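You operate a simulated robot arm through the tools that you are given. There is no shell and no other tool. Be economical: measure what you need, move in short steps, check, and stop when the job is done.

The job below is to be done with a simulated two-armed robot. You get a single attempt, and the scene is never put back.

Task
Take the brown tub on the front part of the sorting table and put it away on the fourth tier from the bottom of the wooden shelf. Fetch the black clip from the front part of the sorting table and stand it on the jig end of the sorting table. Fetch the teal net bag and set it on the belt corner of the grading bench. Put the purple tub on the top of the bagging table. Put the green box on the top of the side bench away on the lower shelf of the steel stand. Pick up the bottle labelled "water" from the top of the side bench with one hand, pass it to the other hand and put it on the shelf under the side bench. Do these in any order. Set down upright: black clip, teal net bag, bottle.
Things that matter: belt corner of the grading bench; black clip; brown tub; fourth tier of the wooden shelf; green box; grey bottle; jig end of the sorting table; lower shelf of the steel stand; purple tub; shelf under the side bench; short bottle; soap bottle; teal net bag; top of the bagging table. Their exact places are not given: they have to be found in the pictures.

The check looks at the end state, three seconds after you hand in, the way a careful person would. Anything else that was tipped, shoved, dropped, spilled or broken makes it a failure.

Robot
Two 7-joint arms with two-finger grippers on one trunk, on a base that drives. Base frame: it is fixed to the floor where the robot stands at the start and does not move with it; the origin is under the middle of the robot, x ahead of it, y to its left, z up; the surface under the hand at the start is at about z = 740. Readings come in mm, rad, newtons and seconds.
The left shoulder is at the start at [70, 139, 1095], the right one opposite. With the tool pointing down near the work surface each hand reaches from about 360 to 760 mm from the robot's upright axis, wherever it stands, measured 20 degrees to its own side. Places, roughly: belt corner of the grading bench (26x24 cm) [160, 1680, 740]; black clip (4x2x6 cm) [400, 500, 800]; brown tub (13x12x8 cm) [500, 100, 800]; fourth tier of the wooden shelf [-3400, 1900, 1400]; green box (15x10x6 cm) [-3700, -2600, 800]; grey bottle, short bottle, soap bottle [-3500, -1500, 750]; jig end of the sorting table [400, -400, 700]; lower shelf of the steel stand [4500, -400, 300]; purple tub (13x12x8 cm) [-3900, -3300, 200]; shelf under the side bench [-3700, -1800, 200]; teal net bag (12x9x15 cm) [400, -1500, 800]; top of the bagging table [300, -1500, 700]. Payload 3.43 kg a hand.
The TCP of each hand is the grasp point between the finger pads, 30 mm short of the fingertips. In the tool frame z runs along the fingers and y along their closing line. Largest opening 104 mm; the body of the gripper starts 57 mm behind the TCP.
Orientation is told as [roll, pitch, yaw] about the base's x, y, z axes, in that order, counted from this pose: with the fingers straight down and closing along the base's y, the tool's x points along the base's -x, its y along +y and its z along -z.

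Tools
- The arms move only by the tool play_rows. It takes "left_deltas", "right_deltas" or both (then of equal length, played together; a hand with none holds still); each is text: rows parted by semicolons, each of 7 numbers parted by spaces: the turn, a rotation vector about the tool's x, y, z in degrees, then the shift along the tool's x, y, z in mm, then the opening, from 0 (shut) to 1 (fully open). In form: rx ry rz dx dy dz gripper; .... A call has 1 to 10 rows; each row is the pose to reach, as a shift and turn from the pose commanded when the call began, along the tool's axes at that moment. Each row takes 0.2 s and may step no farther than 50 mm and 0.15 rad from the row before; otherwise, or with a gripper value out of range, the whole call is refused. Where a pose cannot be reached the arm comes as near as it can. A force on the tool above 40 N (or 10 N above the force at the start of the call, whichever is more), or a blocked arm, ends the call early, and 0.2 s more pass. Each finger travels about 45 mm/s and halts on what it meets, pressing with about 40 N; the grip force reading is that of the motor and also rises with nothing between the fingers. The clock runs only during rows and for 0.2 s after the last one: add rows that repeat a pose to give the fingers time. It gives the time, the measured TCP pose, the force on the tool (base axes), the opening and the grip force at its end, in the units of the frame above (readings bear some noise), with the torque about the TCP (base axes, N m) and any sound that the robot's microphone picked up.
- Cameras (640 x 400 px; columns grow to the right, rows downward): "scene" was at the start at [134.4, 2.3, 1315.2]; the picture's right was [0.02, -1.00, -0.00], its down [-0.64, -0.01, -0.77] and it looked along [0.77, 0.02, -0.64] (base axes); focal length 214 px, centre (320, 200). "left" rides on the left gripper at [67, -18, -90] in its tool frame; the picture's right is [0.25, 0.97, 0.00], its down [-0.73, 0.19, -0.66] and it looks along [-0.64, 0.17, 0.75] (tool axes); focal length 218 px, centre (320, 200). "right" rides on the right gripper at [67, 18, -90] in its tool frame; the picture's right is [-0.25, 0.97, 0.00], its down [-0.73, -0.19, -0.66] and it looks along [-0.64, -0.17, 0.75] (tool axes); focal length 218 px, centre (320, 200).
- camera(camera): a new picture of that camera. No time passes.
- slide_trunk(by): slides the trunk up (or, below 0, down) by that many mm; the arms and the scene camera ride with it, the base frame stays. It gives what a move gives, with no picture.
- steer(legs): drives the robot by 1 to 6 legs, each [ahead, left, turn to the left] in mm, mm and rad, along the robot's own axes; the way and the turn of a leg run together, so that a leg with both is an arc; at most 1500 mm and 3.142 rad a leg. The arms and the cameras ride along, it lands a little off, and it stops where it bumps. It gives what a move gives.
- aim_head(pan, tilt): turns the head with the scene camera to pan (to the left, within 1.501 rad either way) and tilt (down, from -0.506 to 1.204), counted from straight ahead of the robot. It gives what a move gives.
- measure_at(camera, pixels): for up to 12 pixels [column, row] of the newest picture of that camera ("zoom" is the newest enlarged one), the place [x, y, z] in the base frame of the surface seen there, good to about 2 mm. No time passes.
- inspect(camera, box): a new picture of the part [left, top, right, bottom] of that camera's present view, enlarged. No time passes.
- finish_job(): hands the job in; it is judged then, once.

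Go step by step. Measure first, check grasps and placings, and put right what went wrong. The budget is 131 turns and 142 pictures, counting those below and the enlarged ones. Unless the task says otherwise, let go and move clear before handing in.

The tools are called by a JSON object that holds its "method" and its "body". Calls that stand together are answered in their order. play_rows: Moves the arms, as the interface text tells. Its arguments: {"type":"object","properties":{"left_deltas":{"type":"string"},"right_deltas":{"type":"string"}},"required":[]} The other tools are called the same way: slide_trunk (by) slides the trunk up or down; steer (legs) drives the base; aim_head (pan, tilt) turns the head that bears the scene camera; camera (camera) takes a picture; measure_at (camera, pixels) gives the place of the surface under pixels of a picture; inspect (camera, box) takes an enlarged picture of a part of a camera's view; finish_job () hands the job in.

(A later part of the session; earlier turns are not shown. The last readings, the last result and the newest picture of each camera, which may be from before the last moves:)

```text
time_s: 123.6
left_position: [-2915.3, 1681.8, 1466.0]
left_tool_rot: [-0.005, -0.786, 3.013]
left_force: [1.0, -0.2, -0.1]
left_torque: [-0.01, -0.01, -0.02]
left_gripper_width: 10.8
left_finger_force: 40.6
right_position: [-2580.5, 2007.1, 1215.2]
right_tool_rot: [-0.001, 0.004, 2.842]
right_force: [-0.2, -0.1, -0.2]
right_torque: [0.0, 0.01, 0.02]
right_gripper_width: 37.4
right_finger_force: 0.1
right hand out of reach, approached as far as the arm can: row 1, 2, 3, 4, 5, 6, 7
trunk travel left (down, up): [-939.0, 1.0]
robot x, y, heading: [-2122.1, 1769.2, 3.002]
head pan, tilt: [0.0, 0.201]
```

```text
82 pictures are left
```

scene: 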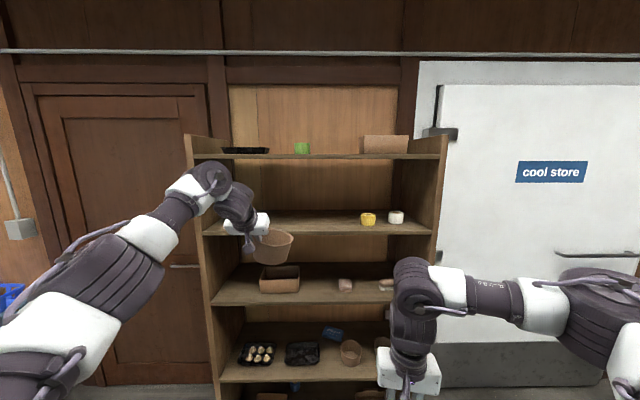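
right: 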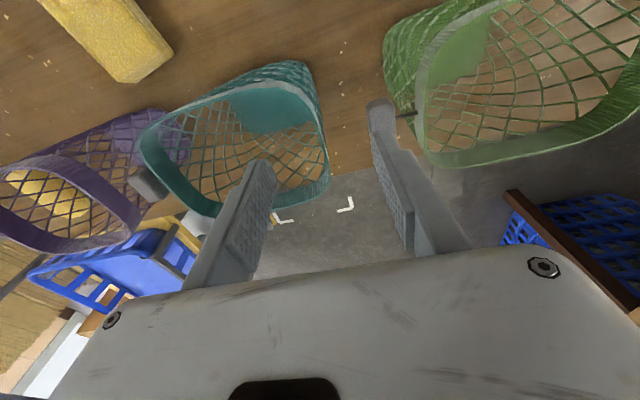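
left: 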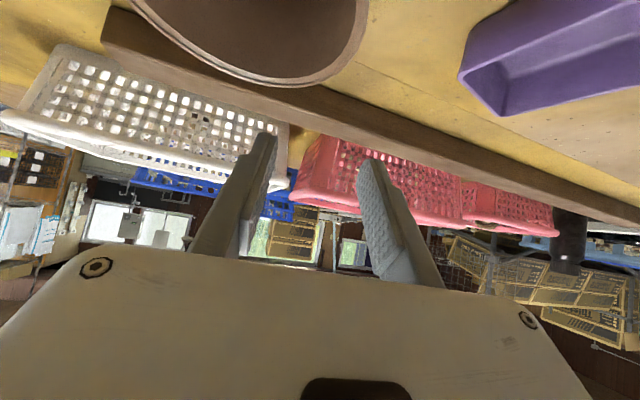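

{"method": "inspect", "body": {"camera": "scene", "box": [210, 190, 330, 280]}}

{"method": "measure_at", "body": {"camera": "scene", "pixels": [[293, 236], [262, 235], [262, 262], [284, 262], [272, 230], [272, 242]]}}

```text
4.44 times, centred on (270, 235) of scene
```

zoom: 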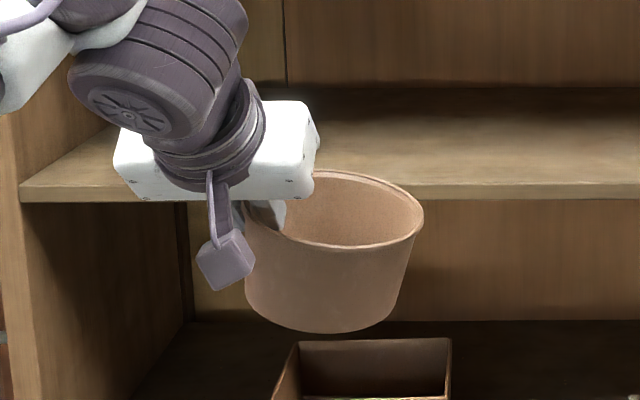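

```text
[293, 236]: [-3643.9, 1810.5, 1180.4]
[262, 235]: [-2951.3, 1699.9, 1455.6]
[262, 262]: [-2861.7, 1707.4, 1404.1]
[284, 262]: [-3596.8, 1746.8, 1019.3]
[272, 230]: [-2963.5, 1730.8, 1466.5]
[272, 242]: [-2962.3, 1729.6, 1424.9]
```

The tub hangs nearly level, bottom ≈1405. I lift 15 mm more, move laterally, then drive in so the tub passes over the tier edge.

{"method": "play_rows", "body": {"left_deltas": "0 0 0 -14 0 -14 0; 0 0 0 -14 0 -14 0"}}

{"method": "steer", "body": {"legs": [[0, 78, 0], [250, 0, 0]]}}

{"method": "camera", "body": {"camera": "scene"}}

```text
time_s: 124.2
left_position: [-2915.1, 1682.5, 1485.9]
left_tool_rot: [-0.002, -0.786, 3.01]
left_force: [0.3, 0.6, -0.3]
left_torque: [-0.06, 0.07, 0.02]
left_gripper_width: 10.7
left_finger_force: 39.7
right_position: [-2580.7, 2008.8, 1215.0]
right_tool_rot: [0.002, 0.003, 2.842]
right_force: [0.3, -0.5, -0.1]
right_torque: [-0.02, -0.01, -0.01]
right_gripper_width: 37.4
right_finger_force: 0.0
trunk travel left (down, up): [-939.0, 1.0]
robot x, y, heading: [-2121.2, 1772.7, 2.995]
head pan, tilt: [0.0, 0.201]
```

```text
time_s: 126.7
left_position: [-3167.8, 1644.9, 1489.3]
left_tool_rot: [0.001, -0.79, 3.01]
left_force: [1.5, 0.2, -0.1]
left_torque: [-0.06, 0.04, -0.01]
left_gripper_width: 10.4
left_finger_force: 40.1
right_position: [-2834.4, 1968.5, 1215.8]
right_tool_rot: [0.003, 0.0, 2.84]
right_force: [-0.4, 0.2, 0.0]
right_torque: [-0.03, 0.02, -0.02]
right_gripper_width: 37.4
right_finger_force: 0.0
trunk travel left (down, up): [-939.0, 1.0]
robot x, y, heading: [-2378.4, 1726.6, 3.001]
head pan, tilt: [0.0, 0.201]
```

```text
80 pictures are left
```

scene: 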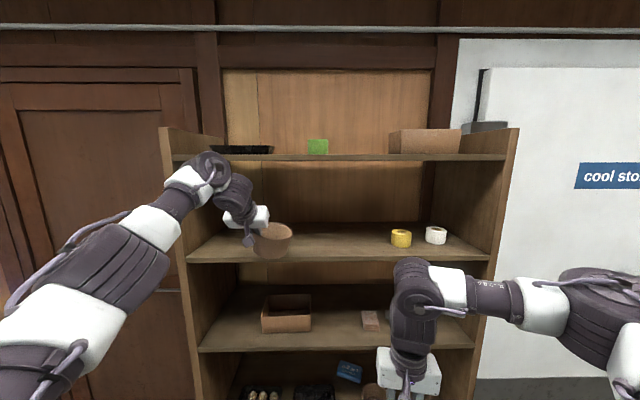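

{"method": "measure_at", "body": {"camera": "scene", "pixels": [[212, 153], [235, 180], [250, 215], [290, 161], [190, 170], [228, 170]]}}

{"method": "inspect", "body": {"camera": "scene", "box": [150, 130, 310, 280]}}

```text
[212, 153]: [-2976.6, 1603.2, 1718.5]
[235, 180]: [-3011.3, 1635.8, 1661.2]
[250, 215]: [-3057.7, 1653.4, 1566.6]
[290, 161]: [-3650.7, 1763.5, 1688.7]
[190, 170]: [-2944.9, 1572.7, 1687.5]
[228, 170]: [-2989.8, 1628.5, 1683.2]
```

```text
2.67 times, centred on (230, 205) of scene
```

zoom: 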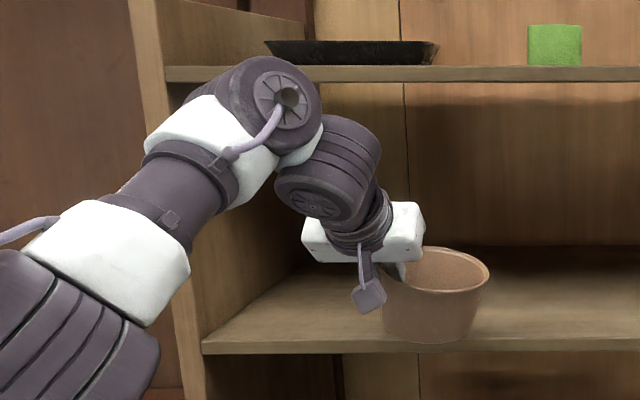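

The wrist joint top is at z≈1718, staying in front of the upper board; to keep a margin I go 138 mm further only.

{"method": "steer", "body": {"legs": [[138, 4, 0]]}}

{"method": "inspect", "body": {"camera": "scene", "box": [150, 120, 330, 300]}}

{"method": "camera", "body": {"camera": "left"}}

```text
time_s: 128.0
left_position: [-3300.8, 1660.6, 1490.1]
left_tool_rot: [-0.003, -0.791, 3.006]
left_force: [0.4, -0.8, -1.7]
left_torque: [0.0, 0.01, -0.02]
left_gripper_width: 10.8
left_finger_force: 39.7
right_position: [-2966.7, 1985.3, 1216.9]
right_tool_rot: [0.002, -0.002, 2.837]
right_force: [0.0, -0.2, 0.2]
right_torque: [0.05, 0.03, -0.01]
right_gripper_width: 37.4
right_finger_force: 0.2
trunk travel left (down, up): [-939.0, 1.0]
robot x, y, heading: [-2511.5, 1744.4, 2.994]
head pan, tilt: [0.0, 0.201]
```

```text
2.22 times, centred on (240, 210) of scene
```

zoom: 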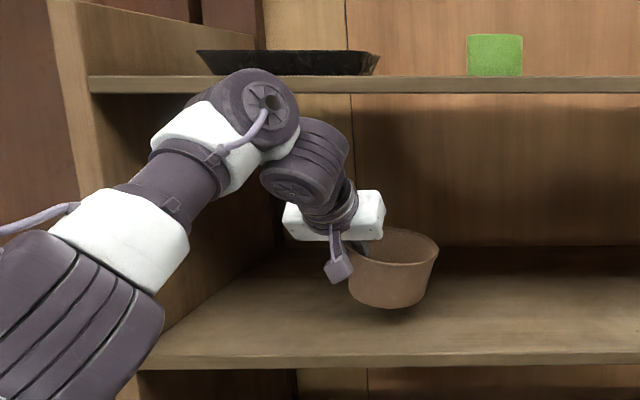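

```text
77 pictures are left
```

left: 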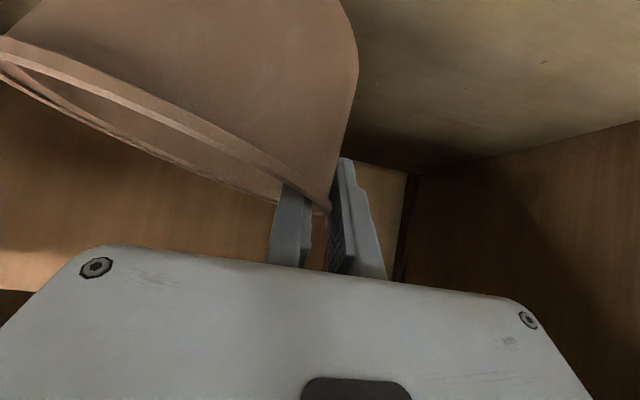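

The tub is over the tier, centre ≈80 mm behind the edge. I lower it slowly to contact.

{"method": "play_rows", "body": {"left_deltas": "0 0 0 14 0 14 0; 0 0 0 28 0 28 0; 0 0 0 33 0 33 0; 0 0 0 36 0 36 0; 0 0 0 36 0 36 0"}}

{"method": "inspect", "body": {"camera": "scene", "box": [230, 190, 370, 290]}}

```text
time_s: 129.2
left_position: [-3303.5, 1658.9, 1438.5]
left_tool_rot: [-0.006, -0.791, 3.011]
left_force: [-1.2, -7.0, 18.1]
left_torque: [0.74, -0.86, -0.22]
left_gripper_width: 13.0
left_finger_force: 39.7
right_position: [-2970.0, 1984.5, 1216.3]
right_tool_rot: [0.0, 0.002, 2.838]
right_force: [0.3, 1.1, -0.9]
right_torque: [0.0, -0.03, 0.02]
right_gripper_width: 37.3
right_finger_force: 0.1
trunk travel left (down, up): [-939.0, 1.0]
robot x, y, heading: [-2512.8, 1747.9, 2.995]
head pan, tilt: [0.0, 0.201]
```

```text
4.00 times, centred on (300, 240) of scene
```

zoom: 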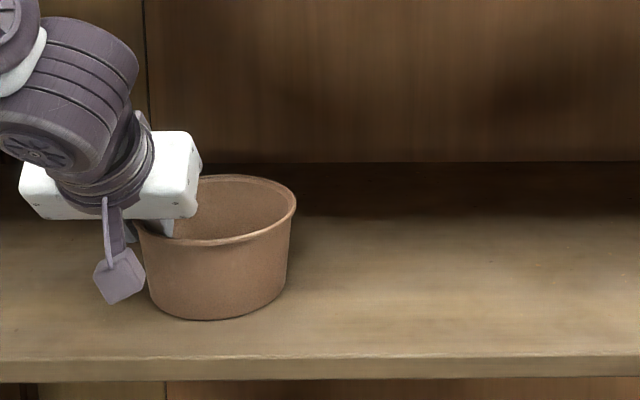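

The tub rests on the tier (18 N). I open, lift the fingers out, and back off.

{"method": "play_rows", "body": {"left_deltas": "0 0 0 -1 0 -1 0.2; 0 0 0 -1 0 -1 0.4; 0 0 0 -1 0 -1 0.4; 0 0 0 -1 0 -1 0.4; 0 0 0 -20 0 -20 0.4; 0 0 0 -40 0 -40 0.4; 0 0 0 -40 0 -40 0.4"}}

{"method": "steer", "body": {"legs": [[-400, 0, 0]]}}

{"method": "camera", "body": {"camera": "scene"}}

```text
time_s: 130.8
left_position: [-3308.2, 1659.0, 1492.3]
left_tool_rot: [0.0, -0.786, 3.007]
left_force: [-0.4, -0.3, -0.4]
left_torque: [0.01, -0.02, 0.01]
left_gripper_width: 41.5
left_finger_force: 0.0
right_position: [-2972.9, 1984.9, 1215.4]
right_tool_rot: [0.001, 0.004, 2.838]
right_force: [-0.4, 0.7, 0.6]
right_torque: [-0.06, -0.02, -0.02]
right_gripper_width: 37.4
right_finger_force: 0.0
trunk travel left (down, up): [-939.0, 1.0]
robot x, y, heading: [-2511.8, 1745.7, 2.988]
head pan, tilt: [0.0, 0.201]
```

```text
time_s: 133.3
left_position: [-2914.4, 1600.8, 1490.5]
left_tool_rot: [-0.002, -0.784, 3.009]
left_force: [0.4, -0.2, -0.3]
left_torque: [0.02, -0.03, -0.02]
left_gripper_width: 41.6
left_finger_force: 0.0
right_position: [-2578.1, 1926.3, 1214.7]
right_tool_rot: [0.0, 0.005, 2.841]
right_force: [0.1, -0.6, 0.1]
right_torque: [0.03, -0.02, -0.02]
right_gripper_width: 37.5
right_finger_force: 0.0
trunk travel left (down, up): [-939.0, 1.0]
robot x, y, heading: [-2121.3, 1688.4, 2.998]
head pan, tilt: [0.0, 0.201]
```

```text
75 pictures are left
```

scene: 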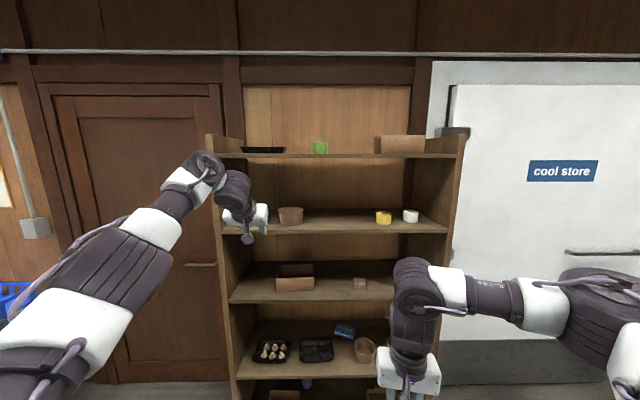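

The brown tub stands on the fourth tier at (291,215). I refold the left hand, lower the trunk and look to the left along the way to the side bench.

{"method": "play_rows", "body": {"left_deltas": "0 6.4 0 30 0 -30 0.5; 0 12.8 0 60 0 -60 0.5; 0 19.3 0 90 0 -90 0.5; 0 25.7 0 120 0 -120 0.5; 0 32.1 0 150 0 -150 0.5; 0 38.6 0 180 0 -180 0.5; 0 45 0 210 0 -210 0.5; 0 45 0 210 0 -210 0.5"}}

{"method": "slide_trunk", "body": {"by": -300}}

{"method": "aim_head", "body": {"pan": 1.2, "tilt": 0.35}}

{"method": "camera", "body": {"camera": "scene"}}

```text
time_s: 135.1
left_position: [-2614.6, 1558.5, 1489.7]
left_tool_rot: [-0.003, 0.002, 3.009]
left_force: [0.1, -0.1, -0.5]
left_torque: [0.02, -0.04, -0.02]
left_gripper_width: 51.7
left_finger_force: 0.2
right_position: [-2576.6, 1926.1, 1214.9]
right_tool_rot: [0.002, 0.003, 2.84]
right_force: [0.1, 0.0, 0.2]
right_torque: [0.01, 0.0, 0.04]
right_gripper_width: 37.5
right_finger_force: 0.0
trunk travel left (down, up): [-939.0, 1.0]
robot x, y, heading: [-2114.5, 1687.2, 2.998]
head pan, tilt: [0.0, 0.201]
```

```text
time_s: 138.1
left_position: [-2615.6, 1558.4, 1188.8]
left_tool_rot: [-0.003, -0.001, 3.01]
left_force: [0.0, 0.5, 0.3]
left_torque: [-0.01, 0.03, -0.01]
left_gripper_width: 52.0
left_finger_force: 0.2
right_position: [-2576.8, 1925.9, 914.4]
right_tool_rot: [0.002, 0.004, 2.839]
right_force: [-1.2, 0.7, 0.0]
right_torque: [0.0, -0.01, 0.02]
right_gripper_width: 37.5
right_finger_force: 0.0
trunk travel left (down, up): [-639.0, 301.0]
robot x, y, heading: [-2114.9, 1686.2, 2.997]
head pan, tilt: [0.0, 0.201]
```

```text
time_s: 139.5
left_position: [-2617.5, 1558.5, 1188.7]
left_tool_rot: [-0.002, -0.001, 3.011]
left_force: [0.4, -0.3, -0.4]
left_torque: [0.01, -0.02, 0.04]
left_gripper_width: 51.9
left_finger_force: 0.0
right_position: [-2575.7, 1924.8, 915.9]
right_tool_rot: [0.003, 0.003, 2.84]
right_force: [0.0, -0.1, -0.5]
right_torque: [0.02, -0.04, 0.03]
right_gripper_width: 37.2
right_finger_force: 0.0
trunk travel left (down, up): [-639.0, 301.0]
robot x, y, heading: [-2115.2, 1690.4, 2.996]
head pan, tilt: [1.201, 0.351]
```

```text
74 pictures are left
```

scene: 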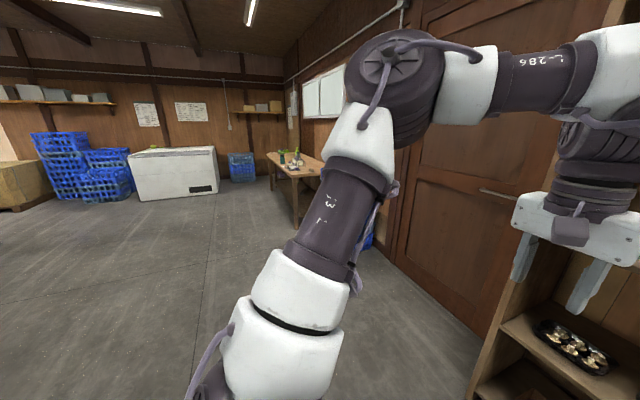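

The floor to the side bench (at (295,165)) is clear. I measure its outline and drive there.

{"method": "measure_at", "body": {"camera": "scene", "pixels": [[297, 225], [300, 174], [275, 158], [272, 188], [316, 172], [240, 165], [190, 195], [283, 155], [297, 155]]}}

{"method": "steer", "body": {"legs": [[0, 1500, 0.14], [0, 1400, 0]]}}

{"method": "aim_head", "body": {"pan": 0.4, "tilt": 0.4}}

{"method": "camera", "body": {"camera": "scene"}}

```text
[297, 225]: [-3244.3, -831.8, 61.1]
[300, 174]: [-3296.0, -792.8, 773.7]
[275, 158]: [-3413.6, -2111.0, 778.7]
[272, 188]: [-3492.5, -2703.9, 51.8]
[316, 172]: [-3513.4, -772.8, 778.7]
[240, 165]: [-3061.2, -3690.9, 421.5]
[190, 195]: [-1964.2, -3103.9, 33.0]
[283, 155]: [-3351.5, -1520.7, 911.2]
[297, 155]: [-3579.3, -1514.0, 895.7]
```

```text
time_s: 153.7
left_position: [-2764.4, -1418.3, 1189.0]
left_tool_rot: [-0.003, -0.002, 3.11]
left_force: [0.0, -0.1, 0.6]
left_torque: [0.02, 0.03, -0.02]
left_gripper_width: 51.9
left_finger_force: 0.1
right_position: [-2759.5, -1048.6, 914.6]
right_tool_rot: [0.001, 0.004, 2.94]
right_force: [0.3, -0.4, -0.2]
right_torque: [0.02, 0.01, 0.04]
right_gripper_width: 37.5
right_finger_force: 0.0
trunk travel left (down, up): [-639.0, 301.0]
robot x, y, heading: [-2276.8, -1238.5, 3.098]
head pan, tilt: [1.201, 0.351]
```

```text
time_s: 154.8
left_position: [-2763.5, -1418.7, 1189.6]
left_tool_rot: [-0.003, -0.003, 3.109]
left_force: [0.4, -0.3, 0.0]
left_torque: [0.01, 0.01, 0.02]
left_gripper_width: 52.0
left_finger_force: 0.0
right_position: [-2761.0, -1051.2, 914.2]
right_tool_rot: [0.001, 0.002, 2.941]
right_force: [1.1, 0.7, -0.4]
right_torque: [0.01, -0.01, 0.04]
right_gripper_width: 37.5
right_finger_force: 0.1
trunk travel left (down, up): [-639.0, 301.0]
robot x, y, heading: [-2278.9, -1238.6, 3.096]
head pan, tilt: [0.4, 0.4]
```

```text
73 pictures are left
```

scene: 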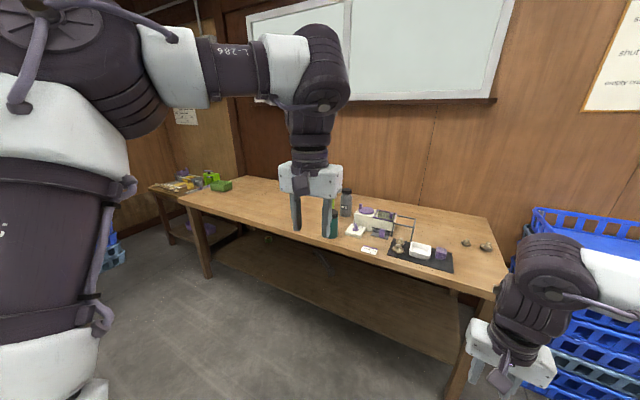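

Bottles stand near (325–350,200), the green box at (222,185), and under the far small bench something purple at (205,230). I enlarge those.

{"method": "inspect", "body": {"camera": "scene", "box": [280, 170, 480, 290]}}

{"method": "inspect", "body": {"camera": "scene", "box": [130, 160, 270, 260]}}

```text
3.20 times, centred on (380, 230) of scene
```

zoom: 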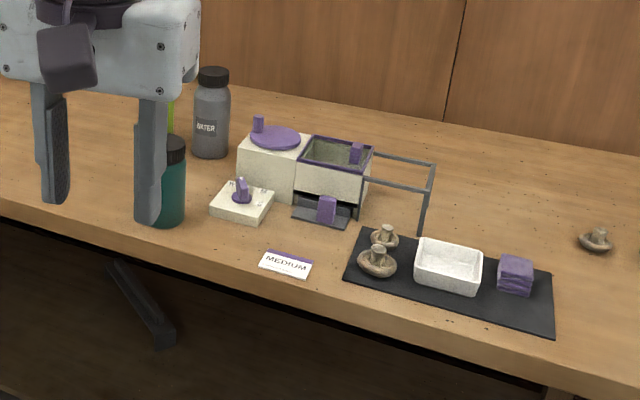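

```text
4.00 times, centred on (200, 210) of scene
```

zoom: 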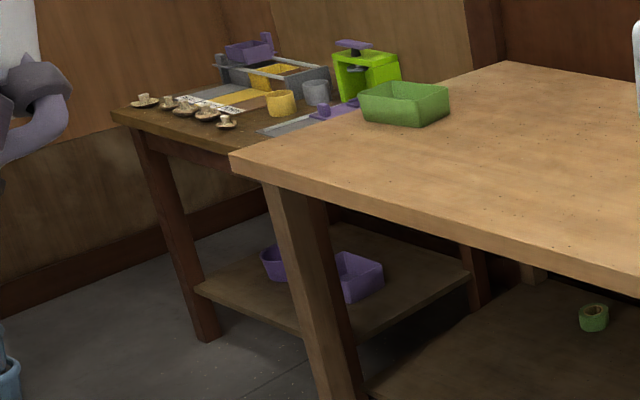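

The grey bottle is labelled WATER (zoom (207,127)). I measure it and the bench edge.

{"method": "measure_at", "body": {"camera": "scene", "pixels": [[346, 193], [346, 210], [340, 205], [351, 205], [346, 217], [330, 235], [375, 215], [290, 240], [400, 272], [300, 262], [360, 330], [222, 190]]}}

```text
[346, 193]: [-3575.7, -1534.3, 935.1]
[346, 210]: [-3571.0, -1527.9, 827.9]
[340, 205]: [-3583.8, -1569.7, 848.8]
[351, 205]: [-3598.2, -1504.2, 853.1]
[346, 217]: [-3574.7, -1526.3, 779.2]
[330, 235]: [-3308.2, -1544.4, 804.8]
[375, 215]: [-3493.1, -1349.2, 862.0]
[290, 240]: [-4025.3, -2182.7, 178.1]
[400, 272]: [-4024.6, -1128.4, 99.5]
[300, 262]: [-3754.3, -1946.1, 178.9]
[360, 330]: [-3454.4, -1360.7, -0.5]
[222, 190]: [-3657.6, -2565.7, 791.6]
```

Bottle centre ≈(-3604,-1536), base z 778, top ≈945. I raise the trunk a bit and drive up to the bench, leaving 100 mm.

{"method": "slide_trunk", "body": {"by": 100}}

{"method": "steer", "body": {"legs": [[0, 290, -0.086], [560, 0, 0]]}}

{"method": "aim_head", "body": {"pan": 0.1, "tilt": 0.6}}

{"method": "camera", "body": {"camera": "scene"}}

```text
time_s: 156.1
left_position: [-2763.4, -1418.6, 1288.4]
left_tool_rot: [-0.002, 0.001, 3.11]
left_force: [-0.6, 0.3, -0.1]
left_torque: [-0.01, -0.04, -0.03]
left_gripper_width: 51.9
left_finger_force: 0.0
right_position: [-2760.9, -1048.8, 1015.4]
right_tool_rot: [0.002, 0.004, 2.943]
right_force: [-0.2, 0.5, 0.5]
right_torque: [-0.01, 0.03, 0.02]
right_gripper_width: 37.5
right_finger_force: 0.1
trunk travel left (down, up): [-739.0, 201.0]
robot x, y, heading: [-2278.6, -1243.2, 3.095]
head pan, tilt: [0.4, 0.4]
```

```text
time_s: 160.9
left_position: [-3358.1, -1578.7, 1288.9]
left_tool_rot: [-0.002, -0.001, 3.008]
left_force: [0.0, -0.2, 0.5]
left_torque: [-0.04, 0.03, 0.0]
left_gripper_width: 51.8
left_finger_force: 0.2
right_position: [-3320.0, -1212.6, 1016.4]
right_tool_rot: [0.001, 0.003, 2.84]
right_force: [0.5, 0.0, -0.2]
right_torque: [0.01, 0.02, -0.02]
right_gripper_width: 37.7
right_finger_force: 0.0
trunk travel left (down, up): [-739.0, 201.0]
robot x, y, heading: [-2858.7, -1449.4, 2.999]
head pan, tilt: [0.4, 0.4]
```

```text
time_s: 161.7
left_position: [-3360.4, -1578.1, 1288.0]
left_tool_rot: [-0.002, 0.0, 3.011]
left_force: [-0.2, 0.2, 0.5]
left_torque: [0.02, 0.0, -0.02]
left_gripper_width: 52.2
left_finger_force: 0.0
right_position: [-3320.0, -1211.0, 1014.7]
right_tool_rot: [0.001, 0.004, 2.841]
right_force: [-1.0, -0.6, 0.6]
right_torque: [0.04, -0.01, 0.02]
right_gripper_width: 37.6
right_finger_force: 0.1
trunk travel left (down, up): [-739.0, 201.0]
robot x, y, heading: [-2862.1, -1452.7, 2.998]
head pan, tilt: [0.099, 0.6]
```

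```text
70 pictures are left
```

scene: 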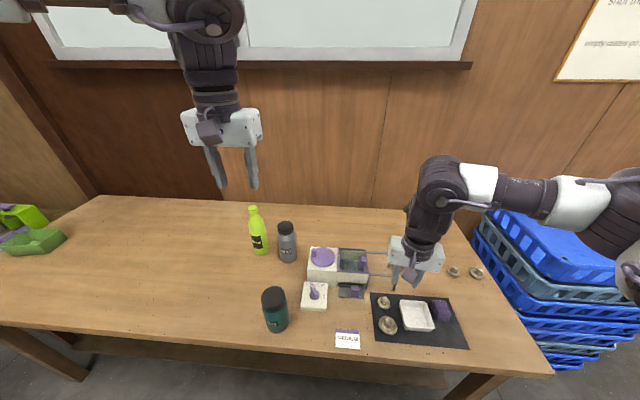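

{"method": "inspect", "body": {"camera": "scene", "box": [230, 195, 330, 340]}}

{"method": "measure_at", "body": {"camera": "scene", "pixels": [[286, 223], [278, 245], [297, 245], [287, 262], [274, 292], [275, 330], [258, 210], [258, 252], [316, 262], [270, 335], [200, 330], [286, 236]]}}

```text
2.76 times, centred on (280, 268) of scene
```

zoom: 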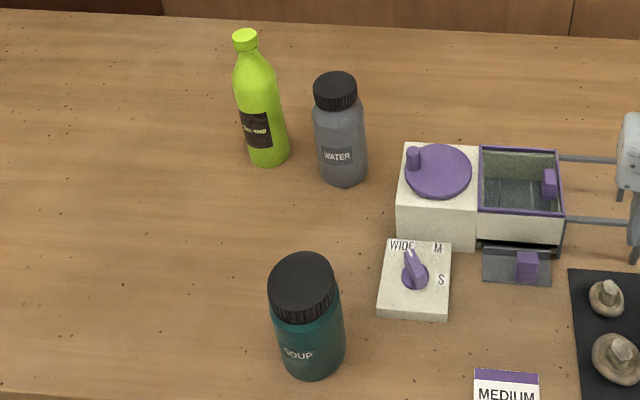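

```text
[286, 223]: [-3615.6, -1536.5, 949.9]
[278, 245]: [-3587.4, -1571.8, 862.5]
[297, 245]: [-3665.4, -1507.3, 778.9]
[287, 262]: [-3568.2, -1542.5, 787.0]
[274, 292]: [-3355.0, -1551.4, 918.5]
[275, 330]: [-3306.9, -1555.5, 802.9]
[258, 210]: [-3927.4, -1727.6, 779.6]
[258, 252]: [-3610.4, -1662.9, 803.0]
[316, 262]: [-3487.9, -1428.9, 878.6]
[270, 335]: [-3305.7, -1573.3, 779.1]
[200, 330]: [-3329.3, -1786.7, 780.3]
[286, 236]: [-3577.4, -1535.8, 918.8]
```

The three bottles are labelled WATER (grey), SOUP and SOAP; the grey one's centre is ≈(-3602,-1539), top 950. I drive 100 mm closer and bring the left hand over its cap.

{"method": "steer", "body": {"legs": [[100, 0, 0]]}}

{"method": "play_rows", "body": {"left_deltas": "0 0 0 -25 -1 0 0.75; 0 0 0 -50 -2 30 0.75; 0 0 0 -75 -3 65 0.75; 0 0 0 -100 -4 100 0.75; 0 0 0 -120 -5 140 0.75; 0 0 0 -135 -6 180 0.75; 0 0 0 -145 -7 220 0.75; 0 0 0 -145 -7 255 0.75; 0 0 0 -145 -7 275 0.75; 0 0 0 -145 -7 275 0.75"}}

{"method": "camera", "body": {"camera": "left"}}

{"method": "camera", "body": {"camera": "scene"}}

```text
time_s: 162.9
left_position: [-3455.8, -1564.0, 1290.3]
left_tool_rot: [-0.003, -0.003, 3.007]
left_force: [0.2, -0.1, 1.1]
left_torque: [-0.01, 0.06, 0.0]
left_gripper_width: 52.2
left_finger_force: 0.0
right_position: [-3415.5, -1196.6, 1015.6]
right_tool_rot: [0.002, 0.002, 2.838]
right_force: [-0.3, -0.1, 0.6]
right_torque: [-0.01, -0.01, -0.03]
right_gripper_width: 37.4
right_finger_force: 0.1
trunk travel left (down, up): [-739.0, 201.0]
robot x, y, heading: [-2956.1, -1434.3, 2.988]
head pan, tilt: [0.099, 0.6]
```

```text
time_s: 165.1
left_position: [-3600.7, -1536.6, 1014.6]
left_tool_rot: [-0.002, -0.002, 3.008]
left_force: [0.3, 0.7, 0.5]
left_torque: [-0.01, -0.01, -0.01]
left_gripper_width: 78.1
left_finger_force: 0.0
right_position: [-3417.0, -1196.9, 1014.8]
right_tool_rot: [0.003, 0.002, 2.838]
right_force: [0.6, 1.1, 0.1]
right_torque: [-0.01, -0.03, -0.03]
right_gripper_width: 37.2
right_finger_force: 0.2
trunk travel left (down, up): [-739.0, 201.0]
robot x, y, heading: [-2958.6, -1436.1, 2.995]
head pan, tilt: [0.099, 0.6]
```

```text
68 pictures are left
```

left: 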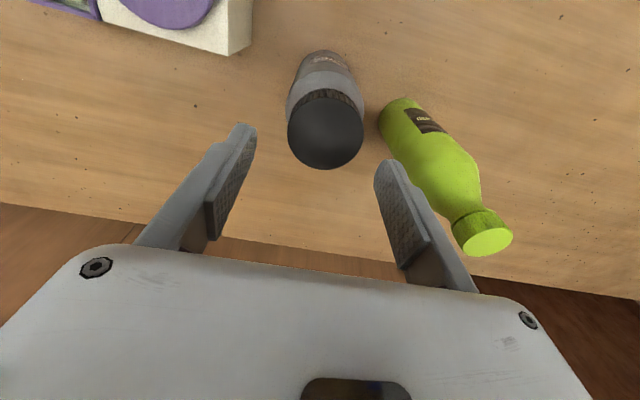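

```text
67 pictures are left
```

scene: 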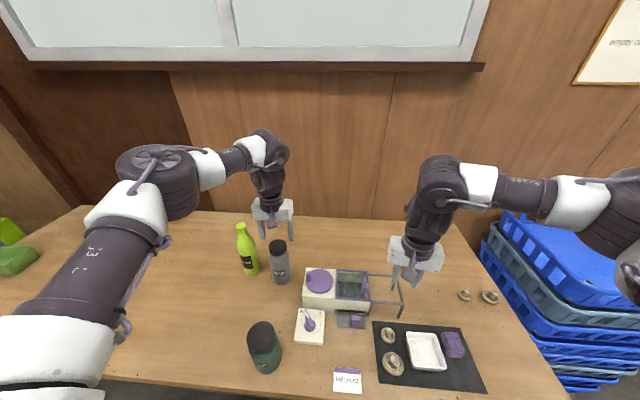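

{"method": "measure_at", "body": {"camera": "left", "pixels": [[292, 130], [360, 128], [326, 100], [326, 164], [326, 132], [485, 240], [465, 225], [505, 240]]}}

```text
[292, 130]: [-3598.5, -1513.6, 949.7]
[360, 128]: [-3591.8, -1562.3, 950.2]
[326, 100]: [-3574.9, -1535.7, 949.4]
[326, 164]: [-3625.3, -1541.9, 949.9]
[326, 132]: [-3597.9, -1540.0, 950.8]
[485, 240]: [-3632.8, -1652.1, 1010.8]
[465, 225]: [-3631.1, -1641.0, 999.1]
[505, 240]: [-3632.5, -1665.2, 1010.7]
```

The cap is centred under the hand ((326,132) → (-3598,-1540)). I descend to TCP z≈937, close and lift.

{"method": "play_rows", "body": {"left_deltas": "0 0 0 0 2 40 0.75; 0 0 0 0 2 77 0.75; 0 0 0 0 2 77 0.75; 0 0 0 0 2 77 0.3; 0 0 0 0 2 77 0.3; 0 0 0 0 2 77 0.3; 0 0 0 0 2 77 0.3; 0 0 0 0 2 57 0.3; 0 0 0 0 2 20 0.3; 0 0 0 0 2 20 0.3"}}

{"method": "camera", "body": {"camera": "scene"}}

```text
time_s: 167.3
left_position: [-3603.8, -1535.9, 995.3]
left_tool_rot: [-0.003, 0.001, 3.01]
left_force: [-0.2, -0.1, -1.4]
left_torque: [-0.03, -0.02, -0.01]
left_gripper_width: 66.1
left_finger_force: 40.7
right_position: [-3417.0, -1196.9, 1014.7]
right_tool_rot: [0.003, 0.003, 2.838]
right_force: [-1.3, 0.3, -0.1]
right_torque: [-0.01, 0.01, 0.0]
right_gripper_width: 37.4
right_finger_force: 0.0
trunk travel left (down, up): [-739.0, 201.0]
robot x, y, heading: [-2956.7, -1436.5, 2.994]
head pan, tilt: [0.099, 0.6]
```

```text
66 pictures are left
```

scene: 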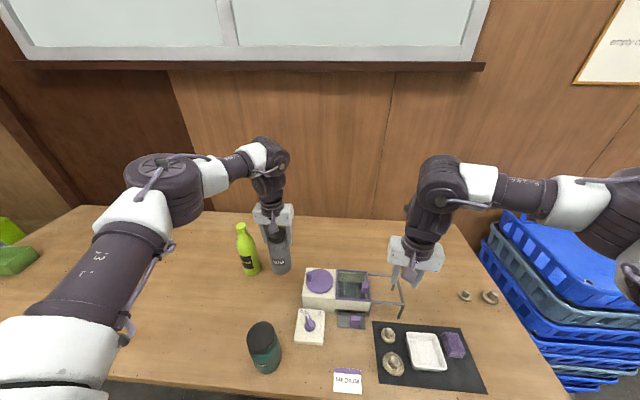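

The grip closed on 66 mm (body shoulder). I check that it lifted straight.

{"method": "inspect", "body": {"camera": "scene", "box": [220, 190, 340, 300]}}

{"method": "camera", "body": {"camera": "left"}}

```text
3.64 times, centred on (280, 245) of scene
```

zoom: 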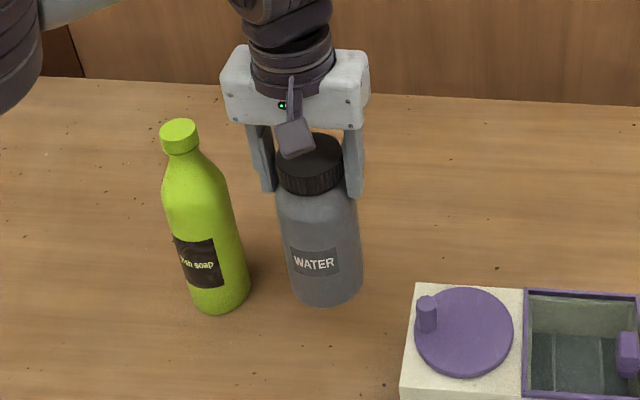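

```text
64 pictures are left
```

left: 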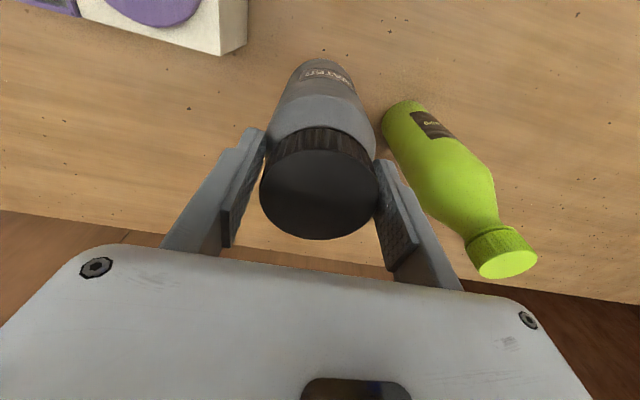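

The bottle is held straight. I lift it further, back away from the bench, and bring it toward the middle for the hand-over.

{"method": "play_rows", "body": {"left_deltas": "0 0 0 0 0 -40 0.3; 0 0 0 0 0 -80 0.3; 0 0 0 0 0 -120 0.3; 0 0 0 0 0 -120 0.3"}}

{"method": "steer", "body": {"legs": [[-550, 0, 0]]}}

{"method": "play_rows", "body": {"left_deltas": "0 0 0 0 -30 0 0.3; 0 0 0 0 -60 0 0.3; 0 0 0 0 -90 0 0.3; 0 0 0 0 -110 0 0.3; 0 0 0 0 -110 0 0.3; 0 0 0 0 -110 0 0.3; 0 0 0 0 -110 0 0.3; 0 0 0 0 -110 0 0.3; 0 0 0 0 -110 0 0.3", "right_deltas": "0 -7.3 0 0 -10 0 0.6; 0 -14.6 0 0 -20 0 0.8; 0 -21.9 0 0 -30 0 1; 0 -29.2 0 0 -40 0 1; 0 -36.5 0 0 -50 0 1; 0 -43.8 0 0 -60 0 1; 0 -51.1 0 0 -60 0 1; 0 -58.4 0 0 -60 0 1; 0 -65 0 0 -60 0 1"}}

{"method": "aim_head", "body": {"pan": 0.0, "tilt": 0.6}}

{"method": "camera", "body": {"camera": "scene"}}

```text
time_s: 168.3
left_position: [-3601.4, -1538.9, 1115.5]
left_tool_rot: [-0.001, -0.003, 3.008]
left_force: [-1.0, 0.1, -1.2]
left_torque: [0.01, -0.02, -0.02]
left_gripper_width: 65.8
left_finger_force: 40.0
right_position: [-3416.6, -1196.2, 1015.6]
right_tool_rot: [0.002, 0.005, 2.839]
right_force: [-1.1, -1.1, -0.3]
right_torque: [-0.02, -0.02, 0.02]
right_gripper_width: 37.5
right_finger_force: 0.1
trunk travel left (down, up): [-739.0, 201.0]
robot x, y, heading: [-2958.2, -1434.1, 2.997]
head pan, tilt: [0.099, 0.6]
```

```text
time_s: 171.4
left_position: [-3056.4, -1615.7, 1113.8]
left_tool_rot: [-0.003, -0.001, 2.997]
left_force: [1.2, -0.1, -1.0]
left_torque: [0.01, -0.01, 0.0]
left_gripper_width: 65.1
left_finger_force: 40.0
right_position: [-2868.7, -1274.9, 1014.2]
right_tool_rot: [0.001, 0.004, 2.828]
right_force: [-0.2, -1.0, -0.2]
right_torque: [-0.02, 0.01, 0.0]
right_gripper_width: 37.5
right_finger_force: 0.1
trunk travel left (down, up): [-739.0, 201.0]
robot x, y, heading: [-2414.0, -1521.7, 2.987]
head pan, tilt: [0.099, 0.6]
```

```text
time_s: 173.4
left_position: [-3038.2, -1506.2, 1116.3]
left_tool_rot: [-0.001, -0.004, 2.996]
left_force: [0.4, 0.1, -1.0]
left_torque: [0.02, 0.06, 0.0]
left_gripper_width: 64.9
left_finger_force: 40.2
right_position: [-2846.7, -1218.7, 1014.4]
right_tool_rot: [-0.011, -1.132, 2.841]
right_force: [0.4, -0.8, 1.2]
right_torque: [-0.05, -0.05, -0.03]
right_gripper_width: 104.0
right_finger_force: 0.0
right hand out of reach, approached as far as the arm can: row 1, 2, 3, 4, 5, 6, 7, 8
trunk travel left (down, up): [-739.0, 201.0]
robot x, y, heading: [-2410.9, -1517.7, 2.981]
head pan, tilt: [0.099, 0.6]
```

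```text
time_s: 174.1
left_position: [-3040.0, -1506.7, 1116.2]
left_tool_rot: [-0.002, -0.001, 2.995]
left_force: [0.2, 0.0, -1.7]
left_torque: [-0.01, 0.0, -0.01]
left_gripper_width: 64.7
left_finger_force: 39.6
right_position: [-2848.1, -1217.3, 1013.1]
right_tool_rot: [-0.016, -1.133, 2.849]
right_force: [0.5, 0.4, 0.3]
right_torque: [-0.03, 0.02, -0.01]
right_gripper_width: 103.7
right_finger_force: 0.2
trunk travel left (down, up): [-739.0, 201.0]
robot x, y, heading: [-2411.2, -1518.1, 2.986]
head pan, tilt: [0.0, 0.6]
```

```text
63 pictures are left
```

scene: 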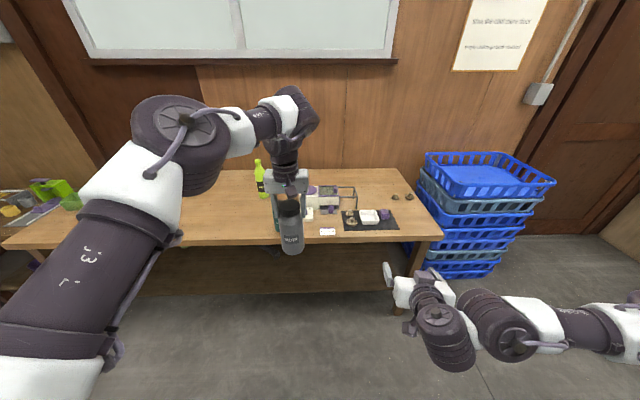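

The grip width is creeping (66.1→64.7), so I check where the bottle sits in the hand.

{"method": "inspect", "body": {"camera": "scene", "box": [240, 140, 340, 270]}}

{"method": "measure_at", "body": {"camera": "scene", "pixels": [[290, 204], [291, 216], [291, 230], [291, 250], [280, 232], [303, 232]]}}

```text
3.08 times, centred on (290, 205) of scene
```

zoom: 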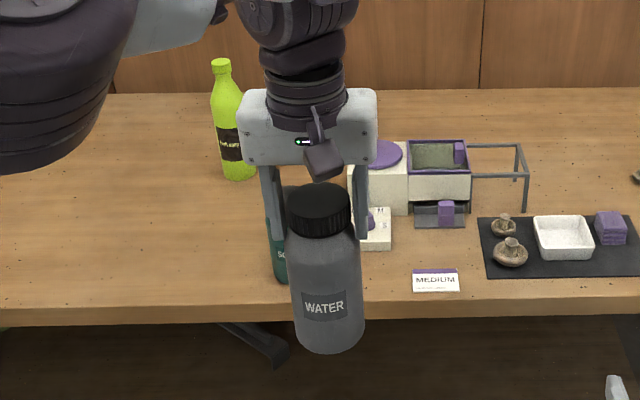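

```text
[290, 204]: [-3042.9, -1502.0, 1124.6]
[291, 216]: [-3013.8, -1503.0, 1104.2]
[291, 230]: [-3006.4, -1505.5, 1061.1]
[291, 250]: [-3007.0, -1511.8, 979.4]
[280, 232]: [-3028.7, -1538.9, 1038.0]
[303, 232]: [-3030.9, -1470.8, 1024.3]
```

The bottle slipped only ~3 mm (top 1124, base ≈953). I bring the right hand, pitched and open, to 120 mm behind the bottle's lower body.

{"method": "play_rows", "body": {"right_deltas": "-2 0 -1 0 42 -2 1; -4 0 -2 0 85 -4 1; -6 0 -3 0 127 -6 1; -8 0 -4 1 170 -8 1; -10 0 -5 1 212 -10 1; -12 0 -6 1 255 -12 1; -14.5 0 -6.8 2 297 -15 1; -14.5 0 -6.8 2 297 -15 1"}}

{"method": "camera", "body": {"camera": "scene"}}

{"method": "camera", "body": {"camera": "right"}}

```text
time_s: 175.9
left_position: [-3041.2, -1506.1, 1115.6]
left_tool_rot: [-0.001, -0.001, 2.995]
left_force: [-0.2, 0.9, -1.7]
left_torque: [-0.01, -0.04, -0.02]
left_gripper_width: 64.2
left_finger_force: 39.8
right_position: [-2926.9, -1503.3, 1020.5]
right_tool_rot: [0.006, -1.132, 3.102]
right_force: [0.1, 0.0, -0.1]
right_torque: [0.01, 0.0, 0.03]
right_gripper_width: 104.1
right_finger_force: 0.0
trunk travel left (down, up): [-739.0, 201.0]
robot x, y, heading: [-2412.3, -1518.0, 2.985]
head pan, tilt: [0.0, 0.6]
```

```text
61 pictures are left
```

scene: 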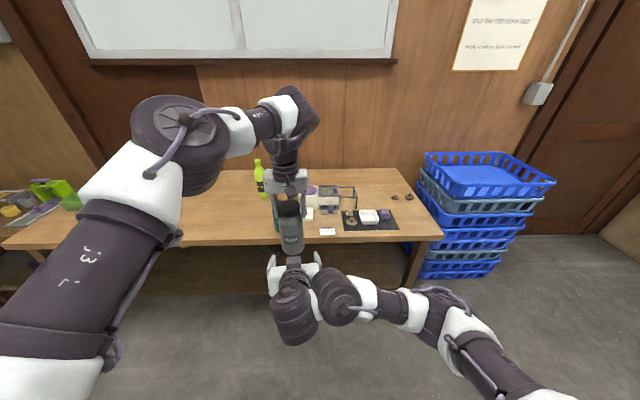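

```text
60 pictures are left
```

right: 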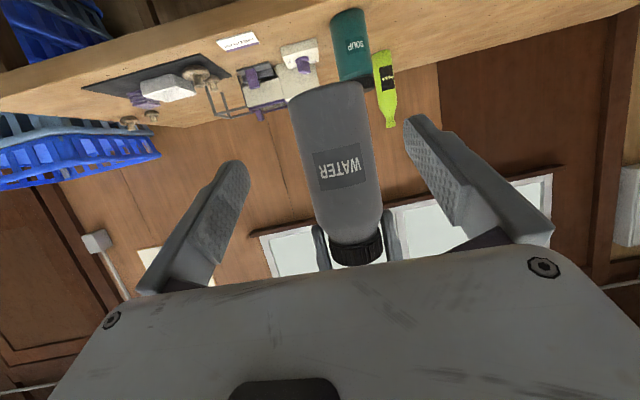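

The bottle is centred between the right fingers. I advance to its axis and close the right hand.

{"method": "play_rows", "body": {"right_deltas": "0 0 0 -15 2 34 1; 0 0 0 -31 4 69 1; 0 0 0 -45 6 101 1; 0 0 0 -45 6 101 1; 0 0 0 -45 6 101 0.4; 0 0 0 -45 6 101 0.4; 0 0 0 -45 6 101 0.4; 0 0 0 -45 6 101 0.4; 0 0 0 -45 6 101 0.4"}}

{"method": "inspect", "body": {"camera": "scene", "box": [220, 160, 370, 350]}}

```text
time_s: 177.9
left_position: [-3041.3, -1506.9, 1114.7]
left_tool_rot: [-0.002, -0.001, 2.997]
left_force: [7.5, -4.5, 2.5]
left_torque: [-0.07, -0.38, -0.29]
left_gripper_width: 64.0
left_finger_force: 39.8
right_position: [-3040.9, -1507.7, 1015.3]
right_tool_rot: [0.003, -1.13, 3.104]
right_force: [-6.3, 4.2, -2.7]
right_torque: [-0.45, -0.28, 0.22]
right_gripper_width: 70.3
right_finger_force: 40.3
trunk travel left (down, up): [-739.0, 201.0]
robot x, y, heading: [-2411.5, -1518.4, 2.985]
head pan, tilt: [0.0, 0.6]
```

```text
2.11 times, centred on (295, 255) of scene
```

zoom: 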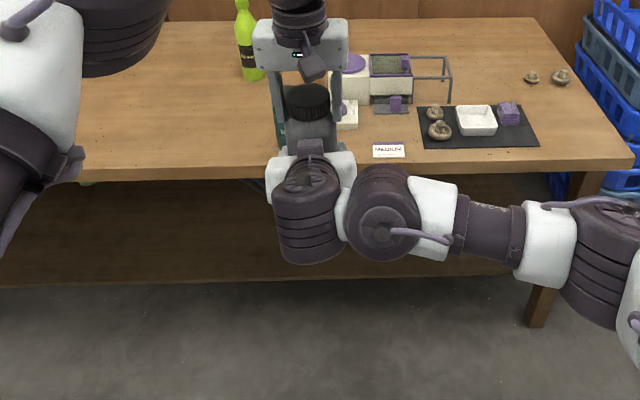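

The right hand holds the body (70 mm, 40 N). The left hand opens and rises clear.

{"method": "play_rows", "body": {"left_deltas": "0 0 0 0 0 0 0.7; 0 0 0 0 0 0 0.9; 0 0 0 0 0 0 0.9; 0 0 0 0 0 0 0.9; 0 0 0 0 0 -40 0.9; 0 0 0 0 0 -80 0.9; 0 0 0 0 0 -120 0.9; 0 0 0 0 30 -150 0.9; 0 0 0 0 70 -150 0.9; 0 0 0 0 110 -150 0.9"}}

{"method": "camera", "body": {"camera": "scene"}}

```text
time_s: 180.1
left_position: [-3017.9, -1554.9, 1253.0]
left_tool_rot: [-0.002, -0.001, 2.996]
left_force: [0.4, 0.2, 0.0]
left_torque: [0.02, 0.02, 0.02]
left_gripper_width: 93.7
left_finger_force: 0.1
left hand out of reach, approached as far as the arm can: row 7, 8, 9, 10
right_position: [-3040.5, -1507.7, 1015.3]
right_tool_rot: [0.004, -1.132, 3.101]
right_force: [0.5, 0.4, 1.0]
right_torque: [-0.02, -0.02, 0.02]
right_gripper_width: 70.1
right_finger_force: 39.8
trunk travel left (down, up): [-739.0, 201.0]
robot x, y, heading: [-2410.1, -1520.1, 2.983]
head pan, tilt: [0.0, 0.6]
```

```text
58 pictures are left
```

scene: 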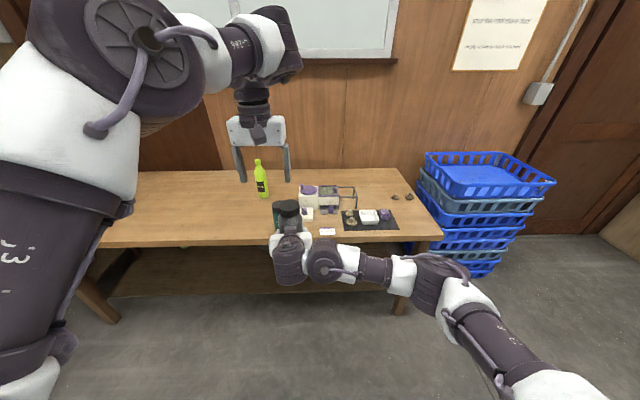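

The right hand has the bottle. I pull the left hand in, then lower the trunk to look under the bench.

{"method": "play_rows", "body": {"left_deltas": "0 0 0 40 0 0 0.9; 0 0 0 80 0 0 0.9; 0 0 0 120 0 0 0.9; 0 0 0 160 0 0 0.9; 0 0 0 200 0 0 0.9; 0 0 0 200 0 0 0.9"}}

{"method": "slide_trunk", "body": {"by": -720}}

{"method": "aim_head", "body": {"pan": 0.0, "tilt": 0.35}}

{"method": "camera", "body": {"camera": "scene"}}

```text
time_s: 181.5
left_position: [-2840.9, -1575.5, 1249.8]
left_tool_rot: [-0.002, 0.001, 2.997]
left_force: [-0.1, 1.1, 0.5]
left_torque: [0.0, 0.02, -0.01]
left_gripper_width: 93.4
left_finger_force: 0.1
left hand out of reach, approached as far as the arm can: row 5, 6
right_position: [-3041.0, -1506.4, 1014.6]
right_tool_rot: [0.005, -1.132, 3.102]
right_force: [0.1, 0.2, 0.4]
right_torque: [0.01, 0.03, 0.03]
right_gripper_width: 70.7
right_finger_force: 39.9
trunk travel left (down, up): [-739.0, 201.0]
robot x, y, heading: [-2411.2, -1523.7, 2.979]
head pan, tilt: [0.0, 0.6]
```

```text
refused: -720 is not a number from -400 to 400
```

```text
time_s: 182.3
left_position: [-2839.3, -1577.6, 1250.0]
left_tool_rot: [0.0, -0.002, 2.998]
left_force: [0.5, -0.2, 0.3]
left_torque: [-0.01, 0.01, -0.01]
left_gripper_width: 93.5
left_finger_force: 0.0
right_position: [-3039.8, -1507.8, 1015.1]
right_tool_rot: [0.005, -1.131, 3.105]
right_force: [0.0, 0.1, 0.5]
right_torque: [0.01, 0.04, 0.01]
right_gripper_width: 70.8
right_finger_force: 40.0
trunk travel left (down, up): [-739.0, 201.0]
robot x, y, heading: [-2410.9, -1520.5, 2.985]
head pan, tilt: [0.0, 0.351]
```

```text
57 pictures are left
```

scene: 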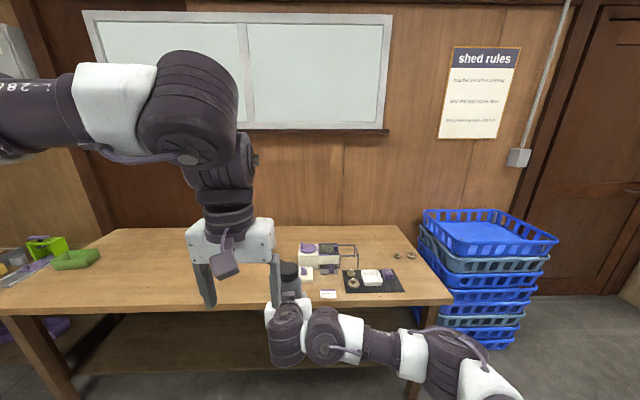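

The slide is limited to 400 per call; I lower in two steps.

{"method": "slide_trunk", "body": {"by": -400}}

{"method": "slide_trunk", "body": {"by": -320}}

{"method": "camera", "body": {"camera": "scene"}}

```text
time_s: 186.1
left_position: [-2839.7, -1577.4, 850.6]
left_tool_rot: [-0.001, -0.001, 2.994]
left_force: [-0.4, -0.3, 0.0]
left_torque: [-0.01, 0.01, 0.0]
left_gripper_width: 93.5
left_finger_force: 0.1
right_position: [-3039.9, -1508.4, 616.1]
right_tool_rot: [0.003, -1.131, 3.103]
right_force: [0.5, -0.7, -0.1]
right_torque: [0.02, 0.03, 0.02]
right_gripper_width: 70.5
right_finger_force: 40.1
trunk travel left (down, up): [-339.0, 601.0]
robot x, y, heading: [-2412.7, -1522.0, 2.98]
head pan, tilt: [0.0, 0.351]
```

```text
time_s: 189.3
left_position: [-2839.1, -1576.2, 530.8]
left_tool_rot: [-0.001, -0.002, 2.996]
left_force: [0.0, 0.5, 0.0]
left_torque: [0.01, 0.03, -0.04]
left_gripper_width: 93.8
left_finger_force: 0.1
right_position: [-3039.3, -1507.1, 295.4]
right_tool_rot: [0.002, -1.131, 3.103]
right_force: [-1.1, -0.1, 0.4]
right_torque: [-0.02, 0.0, -0.01]
right_gripper_width: 70.6
right_finger_force: 39.8
trunk travel left (down, up): [-19.0, 921.0]
robot x, y, heading: [-2409.6, -1519.4, 2.983]
head pan, tilt: [0.0, 0.351]
```

```text
56 pictures are left
```

scene: 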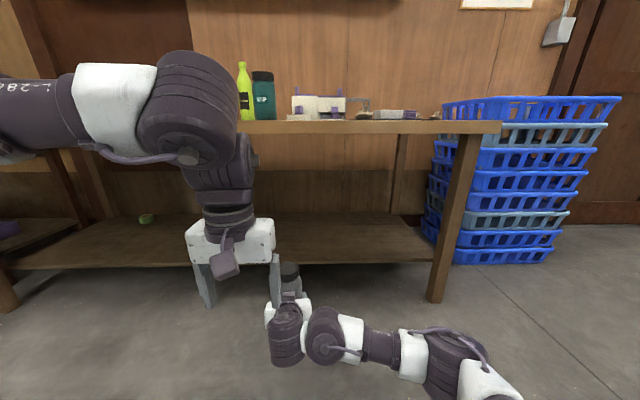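

The shelf under the bench is clear from (280–420, 215–258). I measure its front edge and the bench leg.

{"method": "measure_at", "body": {"camera": "scene", "pixels": [[320, 260], [400, 258], [150, 264], [340, 240], [340, 225], [440, 260], [320, 130], [300, 132], [289, 270], [289, 300], [289, 288]]}}

```text
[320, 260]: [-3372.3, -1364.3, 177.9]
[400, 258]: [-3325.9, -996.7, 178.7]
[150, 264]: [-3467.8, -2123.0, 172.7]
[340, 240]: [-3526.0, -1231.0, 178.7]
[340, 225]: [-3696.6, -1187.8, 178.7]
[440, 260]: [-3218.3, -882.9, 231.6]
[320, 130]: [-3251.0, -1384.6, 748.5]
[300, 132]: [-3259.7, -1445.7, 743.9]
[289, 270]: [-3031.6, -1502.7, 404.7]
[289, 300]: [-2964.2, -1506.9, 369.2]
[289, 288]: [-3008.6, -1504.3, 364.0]
```

Shelf surface z 178.7, front edge x≈-3383 near y=-1450; the bench top overhangs to x≈-3257. I extend the right arm 120 mm first so that the left hand stays outside the bench.

{"method": "play_rows", "body": {"right_deltas": "0 0 0 -17 -5 36 0.4; 0 0 0 -34 -10 72 0.4; 0 0 0 -50 -14 108 0.4; 0 0 0 -50 -14 108 0.4"}}

{"method": "camera", "body": {"camera": "scene"}}

```text
time_s: 190.3
left_position: [-2839.1, -1577.4, 531.5]
left_tool_rot: [-0.002, -0.001, 2.994]
left_force: [-0.3, -0.4, 1.1]
left_torque: [0.01, 0.03, -0.02]
left_gripper_width: 93.5
left_finger_force: 0.1
right_position: [-3157.4, -1491.7, 295.5]
right_tool_rot: [0.003, -1.13, 3.104]
right_force: [0.8, 0.5, 0.6]
right_torque: [0.0, 0.0, 0.02]
right_gripper_width: 70.5
right_finger_force: 39.7
trunk travel left (down, up): [-19.0, 921.0]
robot x, y, heading: [-2414.3, -1522.3, 2.982]
head pan, tilt: [0.0, 0.351]
```

```text
55 pictures are left
```

scene: 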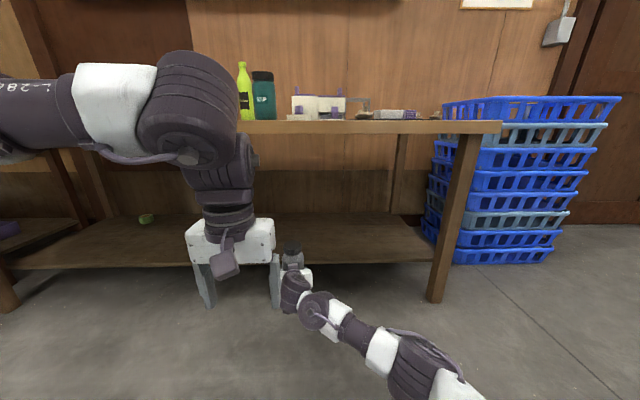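

{"method": "measure_at", "body": {"camera": "scene", "pixels": [[230, 90], [225, 140], [252, 160], [250, 240], [240, 205], [178, 160], [235, 75], [255, 180]]}}

```text
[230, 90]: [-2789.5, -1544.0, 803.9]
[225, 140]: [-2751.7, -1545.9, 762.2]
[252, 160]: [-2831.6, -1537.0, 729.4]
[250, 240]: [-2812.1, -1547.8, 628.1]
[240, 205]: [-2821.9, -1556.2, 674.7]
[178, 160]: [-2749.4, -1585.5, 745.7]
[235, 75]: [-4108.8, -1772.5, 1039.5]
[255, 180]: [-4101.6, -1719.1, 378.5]
```

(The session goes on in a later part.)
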